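You operate a simulated robot arm through the tools that you are given. There is no shell and no other tool. Be economical: measure what you need, move in short steps, check, and stop when the job is done.

Carry out the task below with a simulated robot arm. There is one attempt and no reset: what you move stays moved.

TASK
Put the cup with the orange band and the grey size block on the tray with the yellow handles.
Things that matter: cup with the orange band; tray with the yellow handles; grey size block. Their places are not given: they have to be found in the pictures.

It is judged by the outcome, as a careful person would: the job done as asked, and still so three seconds after it is handed in. It fails if anything else is knocked over, pushed out of place, dropped, spilled or broken.

THE ROBOT
A 6-joint arm with a two-finger parallel gripper, fixed in place. Base frame: the origin is at the foot of the arm, x ahead of it, y to its left, z up; the work surface is at about z = 860. Lengths are in mm, angles in rad, forces in N, time in s.
With the tool pointing down near the work surface it reaches from about 260 to 680 mm from the base axis. Its first joint turns from -1.152 to 1.152 rad. Payload 2.9 kg.
Tool frame: the origin (TCP) lies between the finger pads and is the grasp point; the fingertips stand 30 mm ahead of it; z points along the fingers, y is the line along which they close. The gripper opens to 110 mm. The fingers are 20 mm wide and 10 mm thick; the gripper's body (48 by 112 mm) begins 55 mm behind the TCP.
Orientation is that of the tool frame in the base frame, as [roll, pitch, yaw] about the fixed x, y, z axes, in that order (R = Rz(yaw) Ry(pitch) Rx(roll)). With the fingers straight down and closing along the base's y, the tool's x points along the base's -x, its y along +y and its z along -z.

THE INTERFACE
- The arm moves only by the tool arm_command. Its argument "targets" is a list of rows, each an object (a shift or turn left out is 0, a gripper value left out holds the last) with "dp": the shift along the tool's x, y, z in mm, a list of three; "turn": the turn, a rotation vector about the tool's x, y, z in rad, a list of three; "claw": the closure, from 0 (fully open) to 1 (shut). In form: [{"dp": [x, y, z], "turn": [rx, ry, rz], "claw": claw}, ...]. A call has 1 to 12 rows; each row is the pose to reach, as a shift and turn from the pose commanded when the call began, along the tool's axes at that moment. A row lasts 0.2 s, in which the tool goes at most 50 mm and 0.15 rad; a call with a longer step from one row to the next is refused whole, and so is a gripper value outside its range. A pose out of reach is approached as far as the arm can. The call stops where the force on the tool passes 40 N (or 10 N more than at its start, if that is more) or the arm is blocked; 0.2 s more then pass. The fingers move at their own pace (about 108 mm/s each) and stop on an object; they squeeze with about 26 N. The grip force told is the motor's: it shows also when the fingers shut on nothing. Time passes only in rows, and 0.2 s behind the last, so rows that repeat a pose let the fingers close. It gives the time, the measured TCP pose, the force on the tool (base axes), the opening and the grip force at its end, in the units of the frame above (readings bear some noise).
- Cameras (640 x 400 px; columns grow to the right, rows downward): "scene" is fixed at [68.1, 426.9, 1383.4]; the picture's right is [-0.84, -0.54, 0.00], its down [-0.32, 0.49, -0.81] and it looks along [0.44, -0.68, -0.59] (base axes); focal length 329 px, centre (320, 200). "wrist" rides on the gripper at [-36, 0, -57] in the tool frame; the picture's right is [0.00, -1.00, 0.00], its down [0.97, 0.00, -0.24] and it looks along [0.24, 0.00, 0.97] (tool axes); focal length 218 px, centre (320, 200).
- get_image(camera): a new picture of that camera. No time passes.
- locate(camera, pixels): for up to 12 pixels [column, row] of the newest picture of that camera ("zoom" is the newest enlarged one), the place [x, y, z] in the base frame of the surface seen there, good to about 3 mm. No time passes.
- inspect(camera, box): a new picture of the part [left, top, right, bottom] of that camera's present view, enlarged. No time passes.
- job_done(): hands the job in; it is judged then, once.

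Work in short steps. Measure before you move; look again where a grasp or a placing could have gone wrong, and mend it. You have 60 turns and 22 pictures in all, the two below and enlarged ones among them. Open the gripper and draw the arm clear of the work before you hand the job in, unless the task says otherwise; then end with one line.

The tools are called after "Request:" as a command line: name --argument value ..., lists and objects as JSON in quotes. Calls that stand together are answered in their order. arm_command: Moves the arm, as the interface text tells. Its arguments: {"type":"object","properties":{"targets":{"type":"array","items":{"type":"object","properties":{"dp":{"type":"array","items":{"type":"number"}},"turn":{"type":"array","items":{"type":"number"}},"claw":{"type":"number"}}}}},"required":["targets"]} The other tools are called the same way: get_image (camera) takes a picture; locate (camera, pixels) gives the place of the surface under pixels of a picture; inspect (camera, box) takes an enlarged picture of a part of a camera's view; job_done () hands the job in.

At the start:

```text
time_s: 0.0
tcp_pos: [461.1, 39.5, 1163.4]
orientation: [3.141, 0.001, 3.141]
ft_force: [0.5, 0.0, 0.6]
finger_gap: 109.6
grip_force: 0.0
```

scene: 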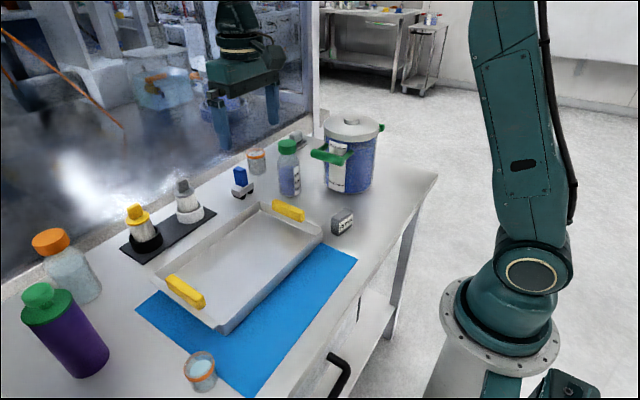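
wrist: 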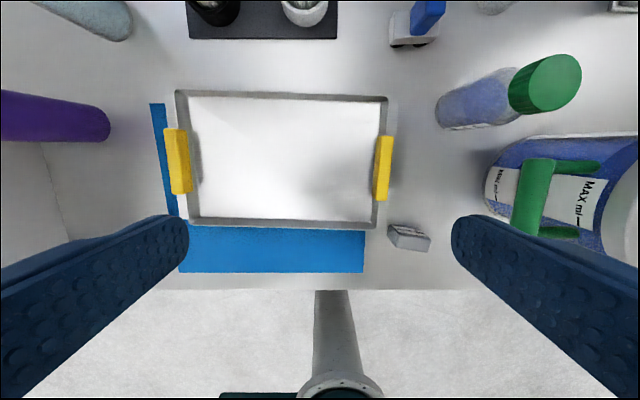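

I see two candidate cups in the scene, at (200,370) and (257,160), and a grey block at (342,222). I'll enlarge these first.

Request:
inspect --camera "scene" --box '[220, 110, 400, 250]'

Request:
inspect --camera "scene" --box '[130, 320, 260, 400]'

Request:
locate --camera "scene" --pixels '[[200, 358], [190, 378], [215, 374], [202, 390], [257, 153], [257, 170], [342, 213], [342, 228], [184, 290], [288, 210], [240, 260], [225, 330]]'

Request:
locate --camera "wrist" --pixels '[[400, 228], [428, 236], [390, 238], [426, 248], [280, 160], [190, 220], [375, 222], [385, 100], [180, 95], [178, 160], [383, 168], [408, 232]]'

```text
2.86 times, centred on (310, 180) of scene
```

zoom: 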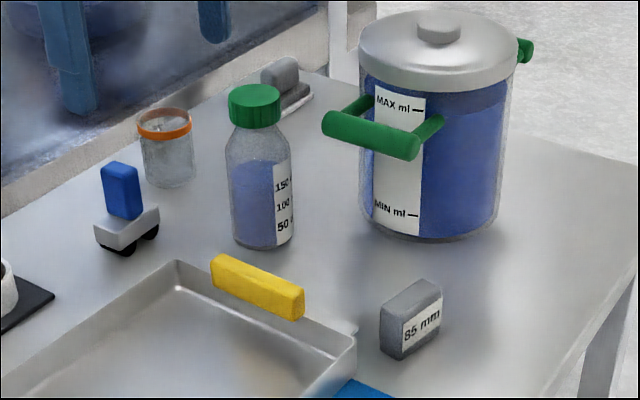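

```text
4.92 times, centred on (195, 360) of scene
```

zoom: 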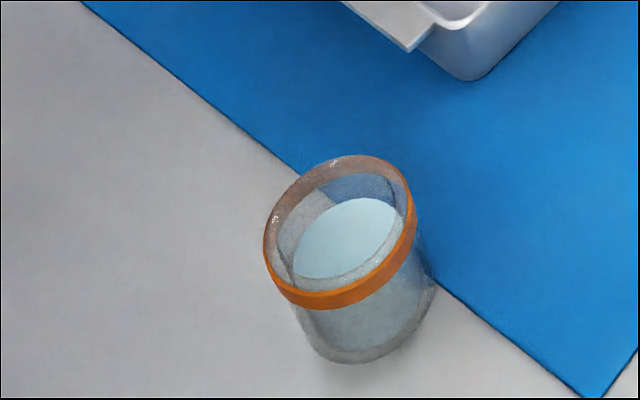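

```text
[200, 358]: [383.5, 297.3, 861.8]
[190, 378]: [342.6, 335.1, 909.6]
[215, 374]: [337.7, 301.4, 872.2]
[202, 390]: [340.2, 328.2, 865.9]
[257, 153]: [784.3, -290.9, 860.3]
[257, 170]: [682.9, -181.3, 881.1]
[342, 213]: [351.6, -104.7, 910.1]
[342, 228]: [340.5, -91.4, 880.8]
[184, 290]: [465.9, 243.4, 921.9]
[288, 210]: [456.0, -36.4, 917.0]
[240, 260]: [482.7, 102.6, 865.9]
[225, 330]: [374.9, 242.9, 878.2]
```

```text
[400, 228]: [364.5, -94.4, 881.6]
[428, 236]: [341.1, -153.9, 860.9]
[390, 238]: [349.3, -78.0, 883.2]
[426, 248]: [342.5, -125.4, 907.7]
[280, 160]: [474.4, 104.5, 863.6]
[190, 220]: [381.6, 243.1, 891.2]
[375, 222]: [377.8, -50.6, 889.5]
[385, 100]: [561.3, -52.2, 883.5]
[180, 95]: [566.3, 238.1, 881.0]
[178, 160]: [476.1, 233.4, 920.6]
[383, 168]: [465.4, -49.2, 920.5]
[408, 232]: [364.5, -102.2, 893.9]
```

Both cups seem to have orange on them; I'll enlarge the far one to tell them apart.

Request:
inspect --camera "scene" --box '[235, 135, 285, 185]'

Request:
locate --camera "zoom" --pixels '[[320, 150], [320, 300], [280, 170], [380, 180], [320, 70], [320, 340]]'

```text
8.00 times, centred on (260, 160) of scene
```

zoom: 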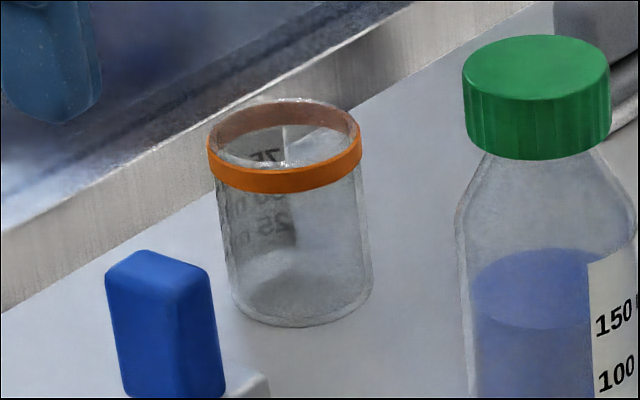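

```text
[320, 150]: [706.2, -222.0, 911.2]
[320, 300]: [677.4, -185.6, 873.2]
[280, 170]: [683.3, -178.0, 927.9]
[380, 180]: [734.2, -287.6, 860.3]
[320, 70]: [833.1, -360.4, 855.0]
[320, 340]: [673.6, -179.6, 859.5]
```

The far cup (r≈715) is out of reach, so the near cup at about (340,310) is the one I'll use. First I'll move up over the block for a better view of it, and measure the pot's handle for clearance.

Request:
locate --camera "scene" --pixels '[[318, 155], [340, 162], [352, 150], [350, 185], [330, 180], [350, 125], [370, 190]]'

Request:
arm_command --targets '[{"dp": [20, -35, 20]}, {"dp": [40, -70, 40]}, {"dp": [60, -105, 60]}, {"dp": [80, -140, 80]}, {"dp": [80, -140, 80]}]'

Request:
get_image --camera "wrist"

```text
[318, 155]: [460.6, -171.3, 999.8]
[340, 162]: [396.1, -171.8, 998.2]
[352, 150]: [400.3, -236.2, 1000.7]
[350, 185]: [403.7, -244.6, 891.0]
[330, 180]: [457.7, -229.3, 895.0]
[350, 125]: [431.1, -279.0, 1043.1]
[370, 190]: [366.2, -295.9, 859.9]
```

```text
time_s: 1.2
tcp_pos: [381.1, -101.0, 1081.2]
orientation: [3.142, 0.001, 3.14]
ft_force: [0.1, -0.4, 0.2]
finger_gap: 110.0
grip_force: 0.0
```

```text
16 pictures are left
```

wrist: 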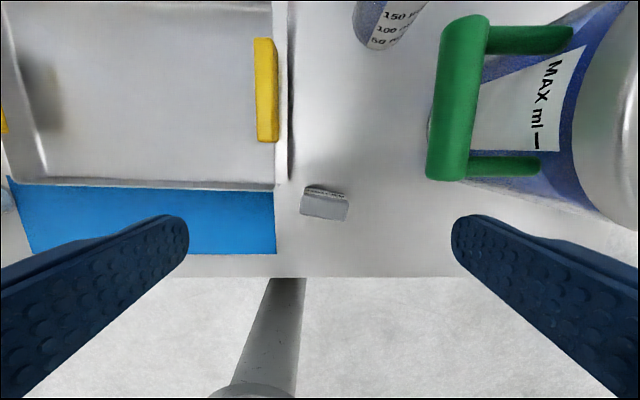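

The block shows at (325,203). I'll enlarge it and locate its corners.

Request:
inspect --camera "wrist" --box '[280, 165, 376, 225]'

Request:
locate --camera "wrist" --pixels '[[305, 198], [346, 203], [302, 213], [344, 218], [325, 207], [308, 187], [344, 195], [325, 190], [448, 165], [430, 175], [455, 30], [277, 210]]'

```text
6.67 times, centred on (328, 195) of wrist
```

zoom: 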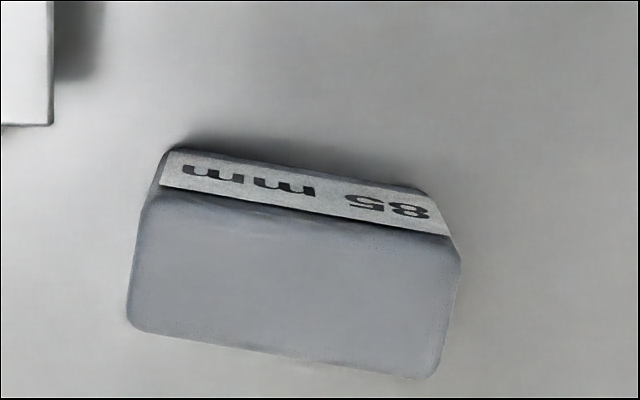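

```text
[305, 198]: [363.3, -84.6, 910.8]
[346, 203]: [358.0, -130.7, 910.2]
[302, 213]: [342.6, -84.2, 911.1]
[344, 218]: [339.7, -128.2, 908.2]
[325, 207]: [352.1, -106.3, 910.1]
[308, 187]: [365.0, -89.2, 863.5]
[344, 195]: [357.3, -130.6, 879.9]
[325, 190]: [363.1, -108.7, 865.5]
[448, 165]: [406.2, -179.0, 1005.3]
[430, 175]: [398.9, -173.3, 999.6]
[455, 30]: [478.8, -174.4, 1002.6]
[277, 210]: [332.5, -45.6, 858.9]
```

The block is 47×24×50 mm, centred at (351,-107) with its top at 910, turned about 0.14 rad. I'll align, set a partial opening to clear the tray wall, and descend around the long axis.

Request:
arm_command --targets '[{"dp": [15, -3, 30], "turn": [0, 0, 0.07], "claw": 0.32}, {"dp": [30, -6.5, 60], "turn": [0, 0, 0.14], "claw": 0.32}, {"dp": [30, -6.5, 95], "turn": [0, 0, 0.14], "claw": 0.32}, {"dp": [30, -6.5, 125], "turn": [0, 0, 0.14], "claw": 0.32}, {"dp": [30, -6.5, 125], "turn": [0, 0, 0.14], "claw": 0.32}]'

Request:
get_image --camera "wrist"

```text
time_s: 2.4
tcp_pos: [352.1, -106.6, 957.1]
orientation: [-3.141, -0.001, 3.002]
ft_force: [0.5, -0.1, 0.3]
finger_gap: 74.8
grip_force: 0.0
```

```text
14 pictures are left
```

wrist: 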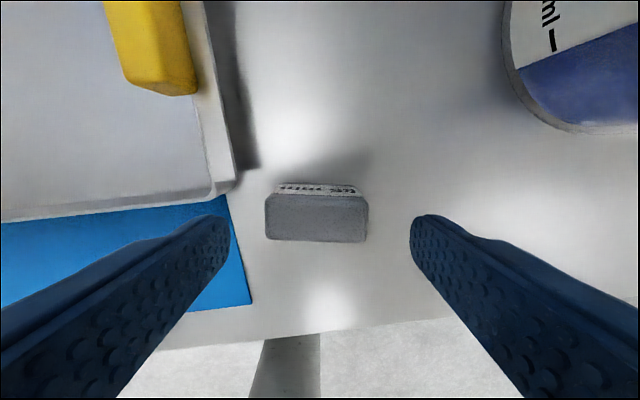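

The block is aligned and centred between the fingers, at (316,215). I'll descend and grip it.

Request:
arm_command --targets '[{"dp": [0, 1, 25]}, {"dp": [0, 1, 45]}, {"dp": [0, 1, 62]}, {"dp": [0, 1, 62]}, {"dp": [0, 1, 62], "claw": 0.7}, {"dp": [0, 1, 62], "claw": 0.7}, {"dp": [0, 1, 62], "claw": 0.7}]'

```text
time_s: 4.0
tcp_pos: [349.8, -105.5, 896.1]
orientation: [-3.142, 0.0, 2.999]
ft_force: [-0.1, 0.0, -0.3]
finger_gap: 53.5
grip_force: 26.7
```

Gripped (gap 53.5, force 26.7). I'll lift it and carry it to over the tray at about (440,20).

Request:
arm_command --targets '[{"dp": [0, 0, -25]}, {"dp": [0, 0, -60]}, {"dp": [0, 0, -85]}, {"dp": [-14, 27, -85]}, {"dp": [-32, 61, -85]}, {"dp": [-50, 95, -85]}, {"dp": [-65, 124, -85], "turn": [0, 0, -0.07]}, {"dp": [-71.6, 136.4, -85], "turn": [0, 0, -0.14]}, {"dp": [-71.6, 136.4, -85], "turn": [0, 0, -0.14]}]'

Request:
get_image --camera "scene"

```text
time_s: 6.0
tcp_pos: [440.0, 20.4, 982.3]
orientation: [-3.141, 0.001, -3.14]
ft_force: [-0.4, -0.5, 0.1]
finger_gap: 53.4
grip_force: 25.7
```

```text
13 pictures are left
```

scene: 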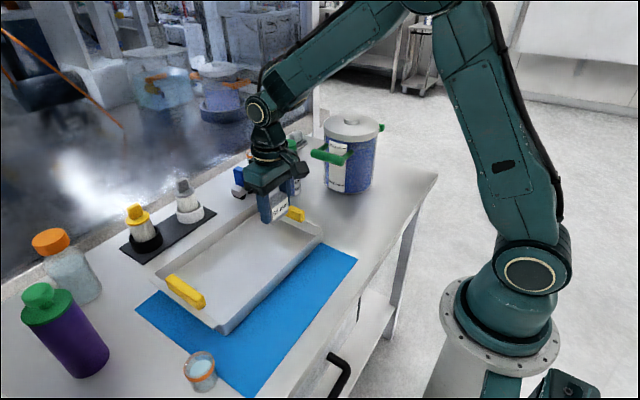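

The block is held over the tray. I'll lower it gently to the tray floor (about 865).

Request:
arm_command --targets '[{"dp": [0, 0, 30]}, {"dp": [0, 0, 55]}, {"dp": [0, 0, 70]}, {"dp": [0, 0, 76]}, {"dp": [0, 0, 79]}, {"dp": [0, 0, 80]}, {"dp": [0, 0, 80]}]'

```text
time_s: 7.6
tcp_pos: [441.5, 19.6, 900.6]
orientation: [3.14, 0.001, 3.141]
ft_force: [-0.1, -0.6, -0.9]
finger_gap: 53.3
grip_force: 25.9
```

No contact yet, so I'll go down in 1 mm steps.

Request:
arm_command --targets '[{"dp": [0, 0, 1]}, {"dp": [0, 0, 2]}, {"dp": [0, 0, 2]}]'

```text
time_s: 8.4
tcp_pos: [440.5, 18.4, 900.9]
orientation: [3.141, 0.002, 3.142]
ft_force: [-3.9, 1.2, 17.0]
finger_gap: 53.1
grip_force: 25.7
```

Contact is confirmed (17 N upward). I'll open and rise.

Request:
arm_command --targets '[{"dp": [0, 0, -1], "claw": 0.35}, {"dp": [0, 0, -1], "claw": 0.32}, {"dp": [0, 0, -1], "claw": 0.32}, {"dp": [0, 0, -30]}, {"dp": [0, 0, -75]}, {"dp": [0, 0, -120]}, {"dp": [0, 0, -160]}, {"dp": [0, 0, -160]}]'

```text
time_s: 10.2
tcp_pos: [440.0, 18.4, 1058.4]
orientation: [-3.139, 0.0, 3.141]
ft_force: [-0.3, 0.5, -0.6]
finger_gap: 74.7
grip_force: 0.0
```

Next I'll move toward the cup, staying high, and measure the neighbouring purple bottle.

Request:
arm_command --targets '[{"dp": [14, 40, -5]}, {"dp": [28, 85, -10]}, {"dp": [42, 130, -20]}, {"dp": [56, 175, -30]}, {"dp": [70, 220, -40]}, {"dp": [85, 260, -40]}, {"dp": [85, 260, -40], "claw": 0}]'

Request:
get_image --camera "wrist"

Request:
get_image --camera "scene"

Request:
locate --camera "scene" --pixels '[[45, 295], [60, 310], [100, 350], [80, 365], [85, 320], [70, 290]]'

```text
time_s: 11.8
tcp_pos: [355.0, 278.5, 1098.8]
orientation: [3.141, 0.001, -3.141]
ft_force: [0.7, 0.5, -0.6]
finger_gap: 110.2
grip_force: 0.0
```

```text
12 pictures are left
```

wrist: 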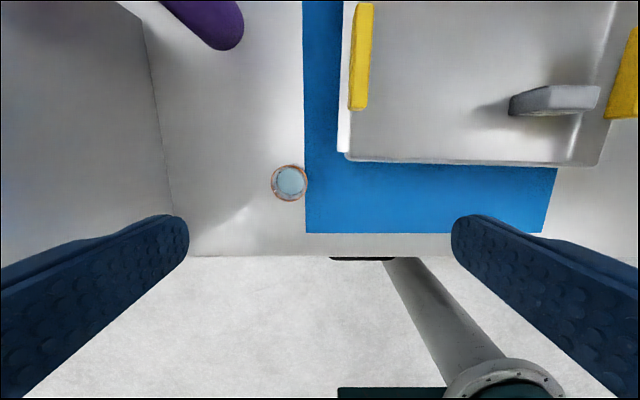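

```text
11 pictures are left
```

scene: 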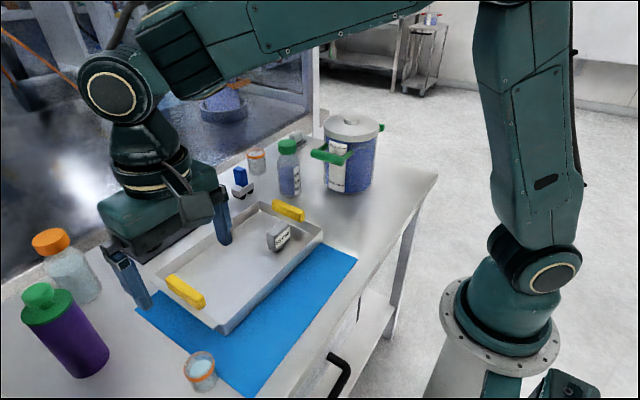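

```text
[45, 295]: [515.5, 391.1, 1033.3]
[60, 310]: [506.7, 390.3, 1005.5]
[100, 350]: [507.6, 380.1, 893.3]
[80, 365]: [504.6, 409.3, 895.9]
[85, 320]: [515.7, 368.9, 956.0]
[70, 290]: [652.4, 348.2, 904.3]
```

The purple bottle is far enough away, at x>500. The cup shows at (289,183), so I'll enlarge it and measure the rim.

Request:
inspect --camera "wrist" --box '[257, 158, 321, 208]'

Request:
locate --camera "wrist" --pixels '[[272, 182], [307, 182], [290, 165.5], [290, 200], [289, 183], [276, 171], [303, 196], [302, 171], [277, 195]]'

Request:
locate --camera "scene" --pixels '[[190, 378], [200, 382], [210, 377], [214, 372], [186, 370], [213, 362]]'

```text
8.00 times, centred on (289, 183) of wrist
```

zoom: 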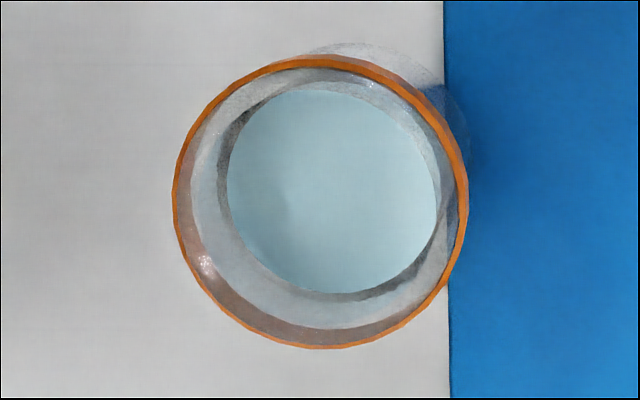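

```text
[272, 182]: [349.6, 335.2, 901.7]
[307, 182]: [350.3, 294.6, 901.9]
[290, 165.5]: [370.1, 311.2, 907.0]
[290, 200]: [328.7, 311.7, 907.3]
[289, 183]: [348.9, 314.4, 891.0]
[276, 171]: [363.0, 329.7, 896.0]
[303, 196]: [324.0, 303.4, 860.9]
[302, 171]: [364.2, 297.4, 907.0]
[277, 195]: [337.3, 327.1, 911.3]
```

```text
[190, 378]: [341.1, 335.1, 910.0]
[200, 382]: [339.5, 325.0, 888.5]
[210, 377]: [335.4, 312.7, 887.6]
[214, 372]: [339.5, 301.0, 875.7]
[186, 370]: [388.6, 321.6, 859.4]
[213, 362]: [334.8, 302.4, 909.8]
```

The cup is centred at (349,314), about 43 mm across, with its rim at about 910 and the water at about 891. I'll go above it with a 75 mm opening.

Request:
arm_command --targets '[{"dp": [3, 20, 30], "claw": 0.32}, {"dp": [6, 36, 60]}, {"dp": [6, 36, 95]}, {"dp": [6, 36, 125]}, {"dp": [6, 36, 138]}, {"dp": [6, 36, 138]}]'

Request:
get_image --camera "wrist"

```text
time_s: 13.2
tcp_pos: [349.8, 315.3, 960.8]
orientation: [-3.142, 0.0, -3.141]
ft_force: [-0.4, -0.1, 0.3]
finger_gap: 74.7
grip_force: 0.1
```

```text
9 pictures are left
```

wrist: 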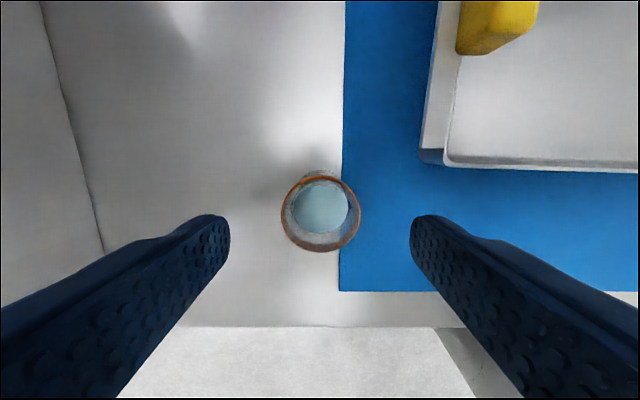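

Centred at (320,213). I'll descend to z≈895 and close gradually.

Request:
arm_command --targets '[{"dp": [-1.5, 0, 25]}, {"dp": [-1.5, 0, 45]}, {"dp": [-1.5, 0, 58]}, {"dp": [-1.5, 0, 65]}, {"dp": [-1.5, 0, 65], "claw": 0.5}, {"dp": [-1.5, 0, 65], "claw": 0.56}, {"dp": [-1.5, 0, 65], "claw": 0.6}, {"dp": [-1.5, 0, 65], "claw": 0.64}, {"dp": [-1.5, 0, 65], "claw": 0.7}, {"dp": [-1.5, 0, 65], "claw": 0.75}, {"dp": [-1.5, 0, 65], "claw": 0.75}]'

```text
time_s: 15.6
tcp_pos: [352.3, 316.8, 897.0]
orientation: [-3.141, 0.0, -3.141]
ft_force: [-0.2, -0.1, -0.3]
finger_gap: 33.6
grip_force: 25.9
```

The gap of 33.6 mm is less than I expected, so I'll check with pictures.

Request:
get_image --camera "wrist"

Request:
inspect --camera "scene" --box '[120, 300, 280, 400]'

```text
8 pictures are left
```

wrist: 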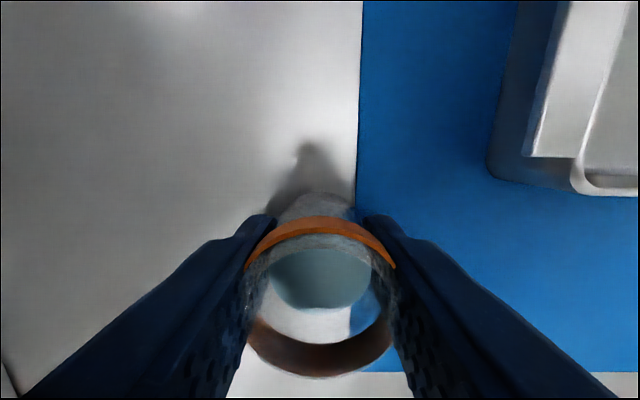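

```text
4.00 times, centred on (200, 350) of scene
```

zoom: 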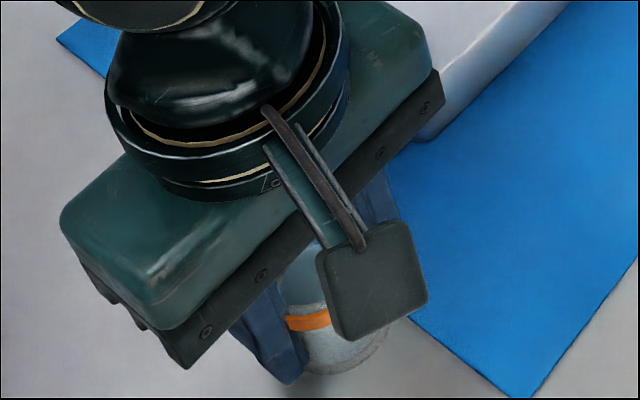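

The cup is held symmetrically between the fingers. I'll lift it slowly and check.

Request:
arm_command --targets '[{"dp": [0, 0, -3]}, {"dp": [0, 0, -10]}, {"dp": [0, 0, -20]}, {"dp": [0, 0, -32]}, {"dp": [0, 0, -46]}, {"dp": [0, 0, -60]}, {"dp": [0, 0, -74]}, {"dp": [0, 0, -84]}, {"dp": [0, 0, -90]}, {"dp": [0, 0, -90]}]'

Request:
inspect --camera "scene" --box '[80, 250, 320, 400]'

```text
time_s: 17.8
tcp_pos: [352.4, 315.2, 986.0]
orientation: [-3.141, -0.001, -3.141]
ft_force: [-0.1, 0.0, -0.4]
finger_gap: 33.7
grip_force: 26.0
```

```text
2.67 times, centred on (200, 325) of scene
```

zoom: 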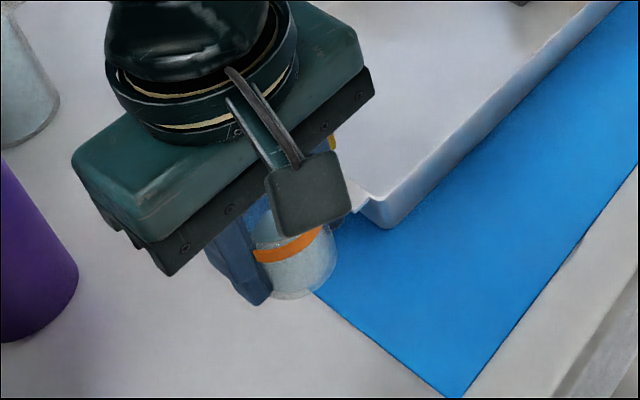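

The cup is lifted and upright. I'll carry it gently to over the tray at (465,140).

Request:
arm_command --targets '[{"dp": [-3, -5, 0]}, {"dp": [-9, -14, 0]}, {"dp": [-19, -29, 0]}, {"dp": [-31, -48, 0]}, {"dp": [-44, -68, 0]}, {"dp": [-57, -88, 0]}, {"dp": [-70, -108, 0]}, {"dp": [-83, -128, 0]}, {"dp": [-94, -146, 0]}, {"dp": [-104, -161, 0]}, {"dp": [-110, -171, 0]}, {"dp": [-113, -175, 0]}]'

Request:
arm_command --targets '[{"dp": [0, 0, 0]}, {"dp": [0, 0, 6]}, {"dp": [0, 0, 18]}, {"dp": [0, 0, 32]}, {"dp": [0, 0, 46]}, {"dp": [0, 0, 60]}, {"dp": [0, 0, 70]}, {"dp": [0, 0, 77]}, {"dp": [0, 0, 80]}, {"dp": [0, 0, 82]}, {"dp": [0, 0, 82]}]'

```text
time_s: 20.4
tcp_pos: [464.6, 139.9, 984.9]
orientation: [3.141, 0.0, 3.141]
ft_force: [0.3, -0.3, -0.6]
finger_gap: 33.7
grip_force: 25.8
```

```text
time_s: 22.8
tcp_pos: [464.5, 139.5, 904.5]
orientation: [-3.141, 0.001, 3.14]
ft_force: [0.0, 0.1, -0.8]
finger_gap: 33.8
grip_force: 26.3
```

No contact yet at 904.5, and I expect it at about 901. I'll feel down in small steps.

Request:
arm_command --targets '[{"dp": [0, 0, 1]}, {"dp": [0, 0, 2]}, {"dp": [0, 0, 2]}]'

```text
time_s: 23.6
tcp_pos: [464.9, 139.3, 902.8]
orientation: [-3.142, 0.0, 3.141]
ft_force: [-0.2, -0.6, 0.1]
finger_gap: 33.9
grip_force: 26.3
```

Request:
arm_command --targets '[{"dp": [0, 0, 0.7]}, {"dp": [0, 0, 1.4]}, {"dp": [0, 0, 1.4]}]'

```text
time_s: 24.4
tcp_pos: [465.4, 140.9, 900.1]
orientation: [-3.141, 0.001, -3.141]
ft_force: [0.2, -0.4, -1.8]
finger_gap: 33.6
grip_force: 26.0
```

Request:
arm_command --targets '[{"dp": [0, 0, 0.7]}, {"dp": [0, 0, 1.4]}, {"dp": [0, 0, 1.4]}]'

```text
time_s: 25.2
tcp_pos: [464.3, 140.3, 900.0]
orientation: [3.14, 0.003, -3.142]
ft_force: [-1.3, -2.1, 11.9]
finger_gap: 33.7
grip_force: 26.4
```

Contact is made (12 N). I'll release in small steps and then rise.

Request:
arm_command --targets '[{"dp": [0, 0, -0.6], "claw": 0.66}, {"dp": [0, 0, -0.6], "claw": 0.6}, {"dp": [0, 0, -0.6], "claw": 0.5}, {"dp": [0, 0, -0.6], "claw": 0.4}, {"dp": [0, 0, -0.6], "claw": 0.32}, {"dp": [0, 0, -0.6], "claw": 0.32}, {"dp": [0, 0, -20]}, {"dp": [0, 0, -55]}, {"dp": [0, 0, -100]}, {"dp": [0, 0, -145]}, {"dp": [0, 0, -190]}, {"dp": [0, 0, -190]}]'

Request:
arm_command --targets '[{"dp": [30, 0, -30], "claw": 0}, {"dp": [60, 0, -60]}, {"dp": [80, 0, -80]}, {"dp": [80, 0, -80]}]'

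Request:
get_image --camera "scene"

Request:
get_image --camera "wrist"

```text
time_s: 27.8
tcp_pos: [464.6, 139.9, 1089.6]
orientation: [-3.141, 0.0, -3.141]
ft_force: [0.1, 0.7, -0.5]
finger_gap: 74.8
grip_force: 0.0
```

```text
time_s: 28.8
tcp_pos: [382.8, 141.1, 1168.7]
orientation: [3.141, 0.0, -3.141]
ft_force: [-0.8, -0.3, -0.5]
finger_gap: 110.0
grip_force: 0.0
```

```text
5 pictures are left
```

scene: 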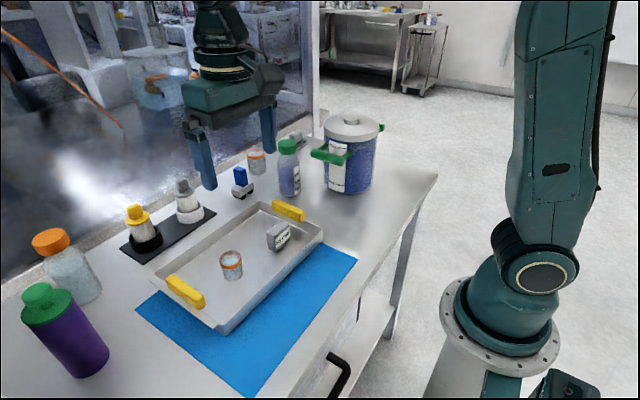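

```text
4 pictures are left
```

wrist: 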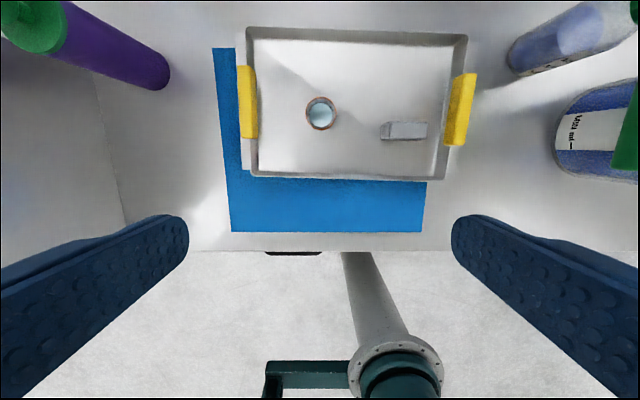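

Both pictures show the cup, upright with its water, and the block standing on the tray. Nothing else has moved and the arm is clear, so I'll hand the job in.

Request:
job_done

```text
The job is handed in.
```

The near orange-banded cup (the one holding water) and the grey 85 mm size block are both upright on the yellow-handled tray, and nothing else moved; a second, empty orange-banded cup at the back was out of the arm's reach, so I left it there.
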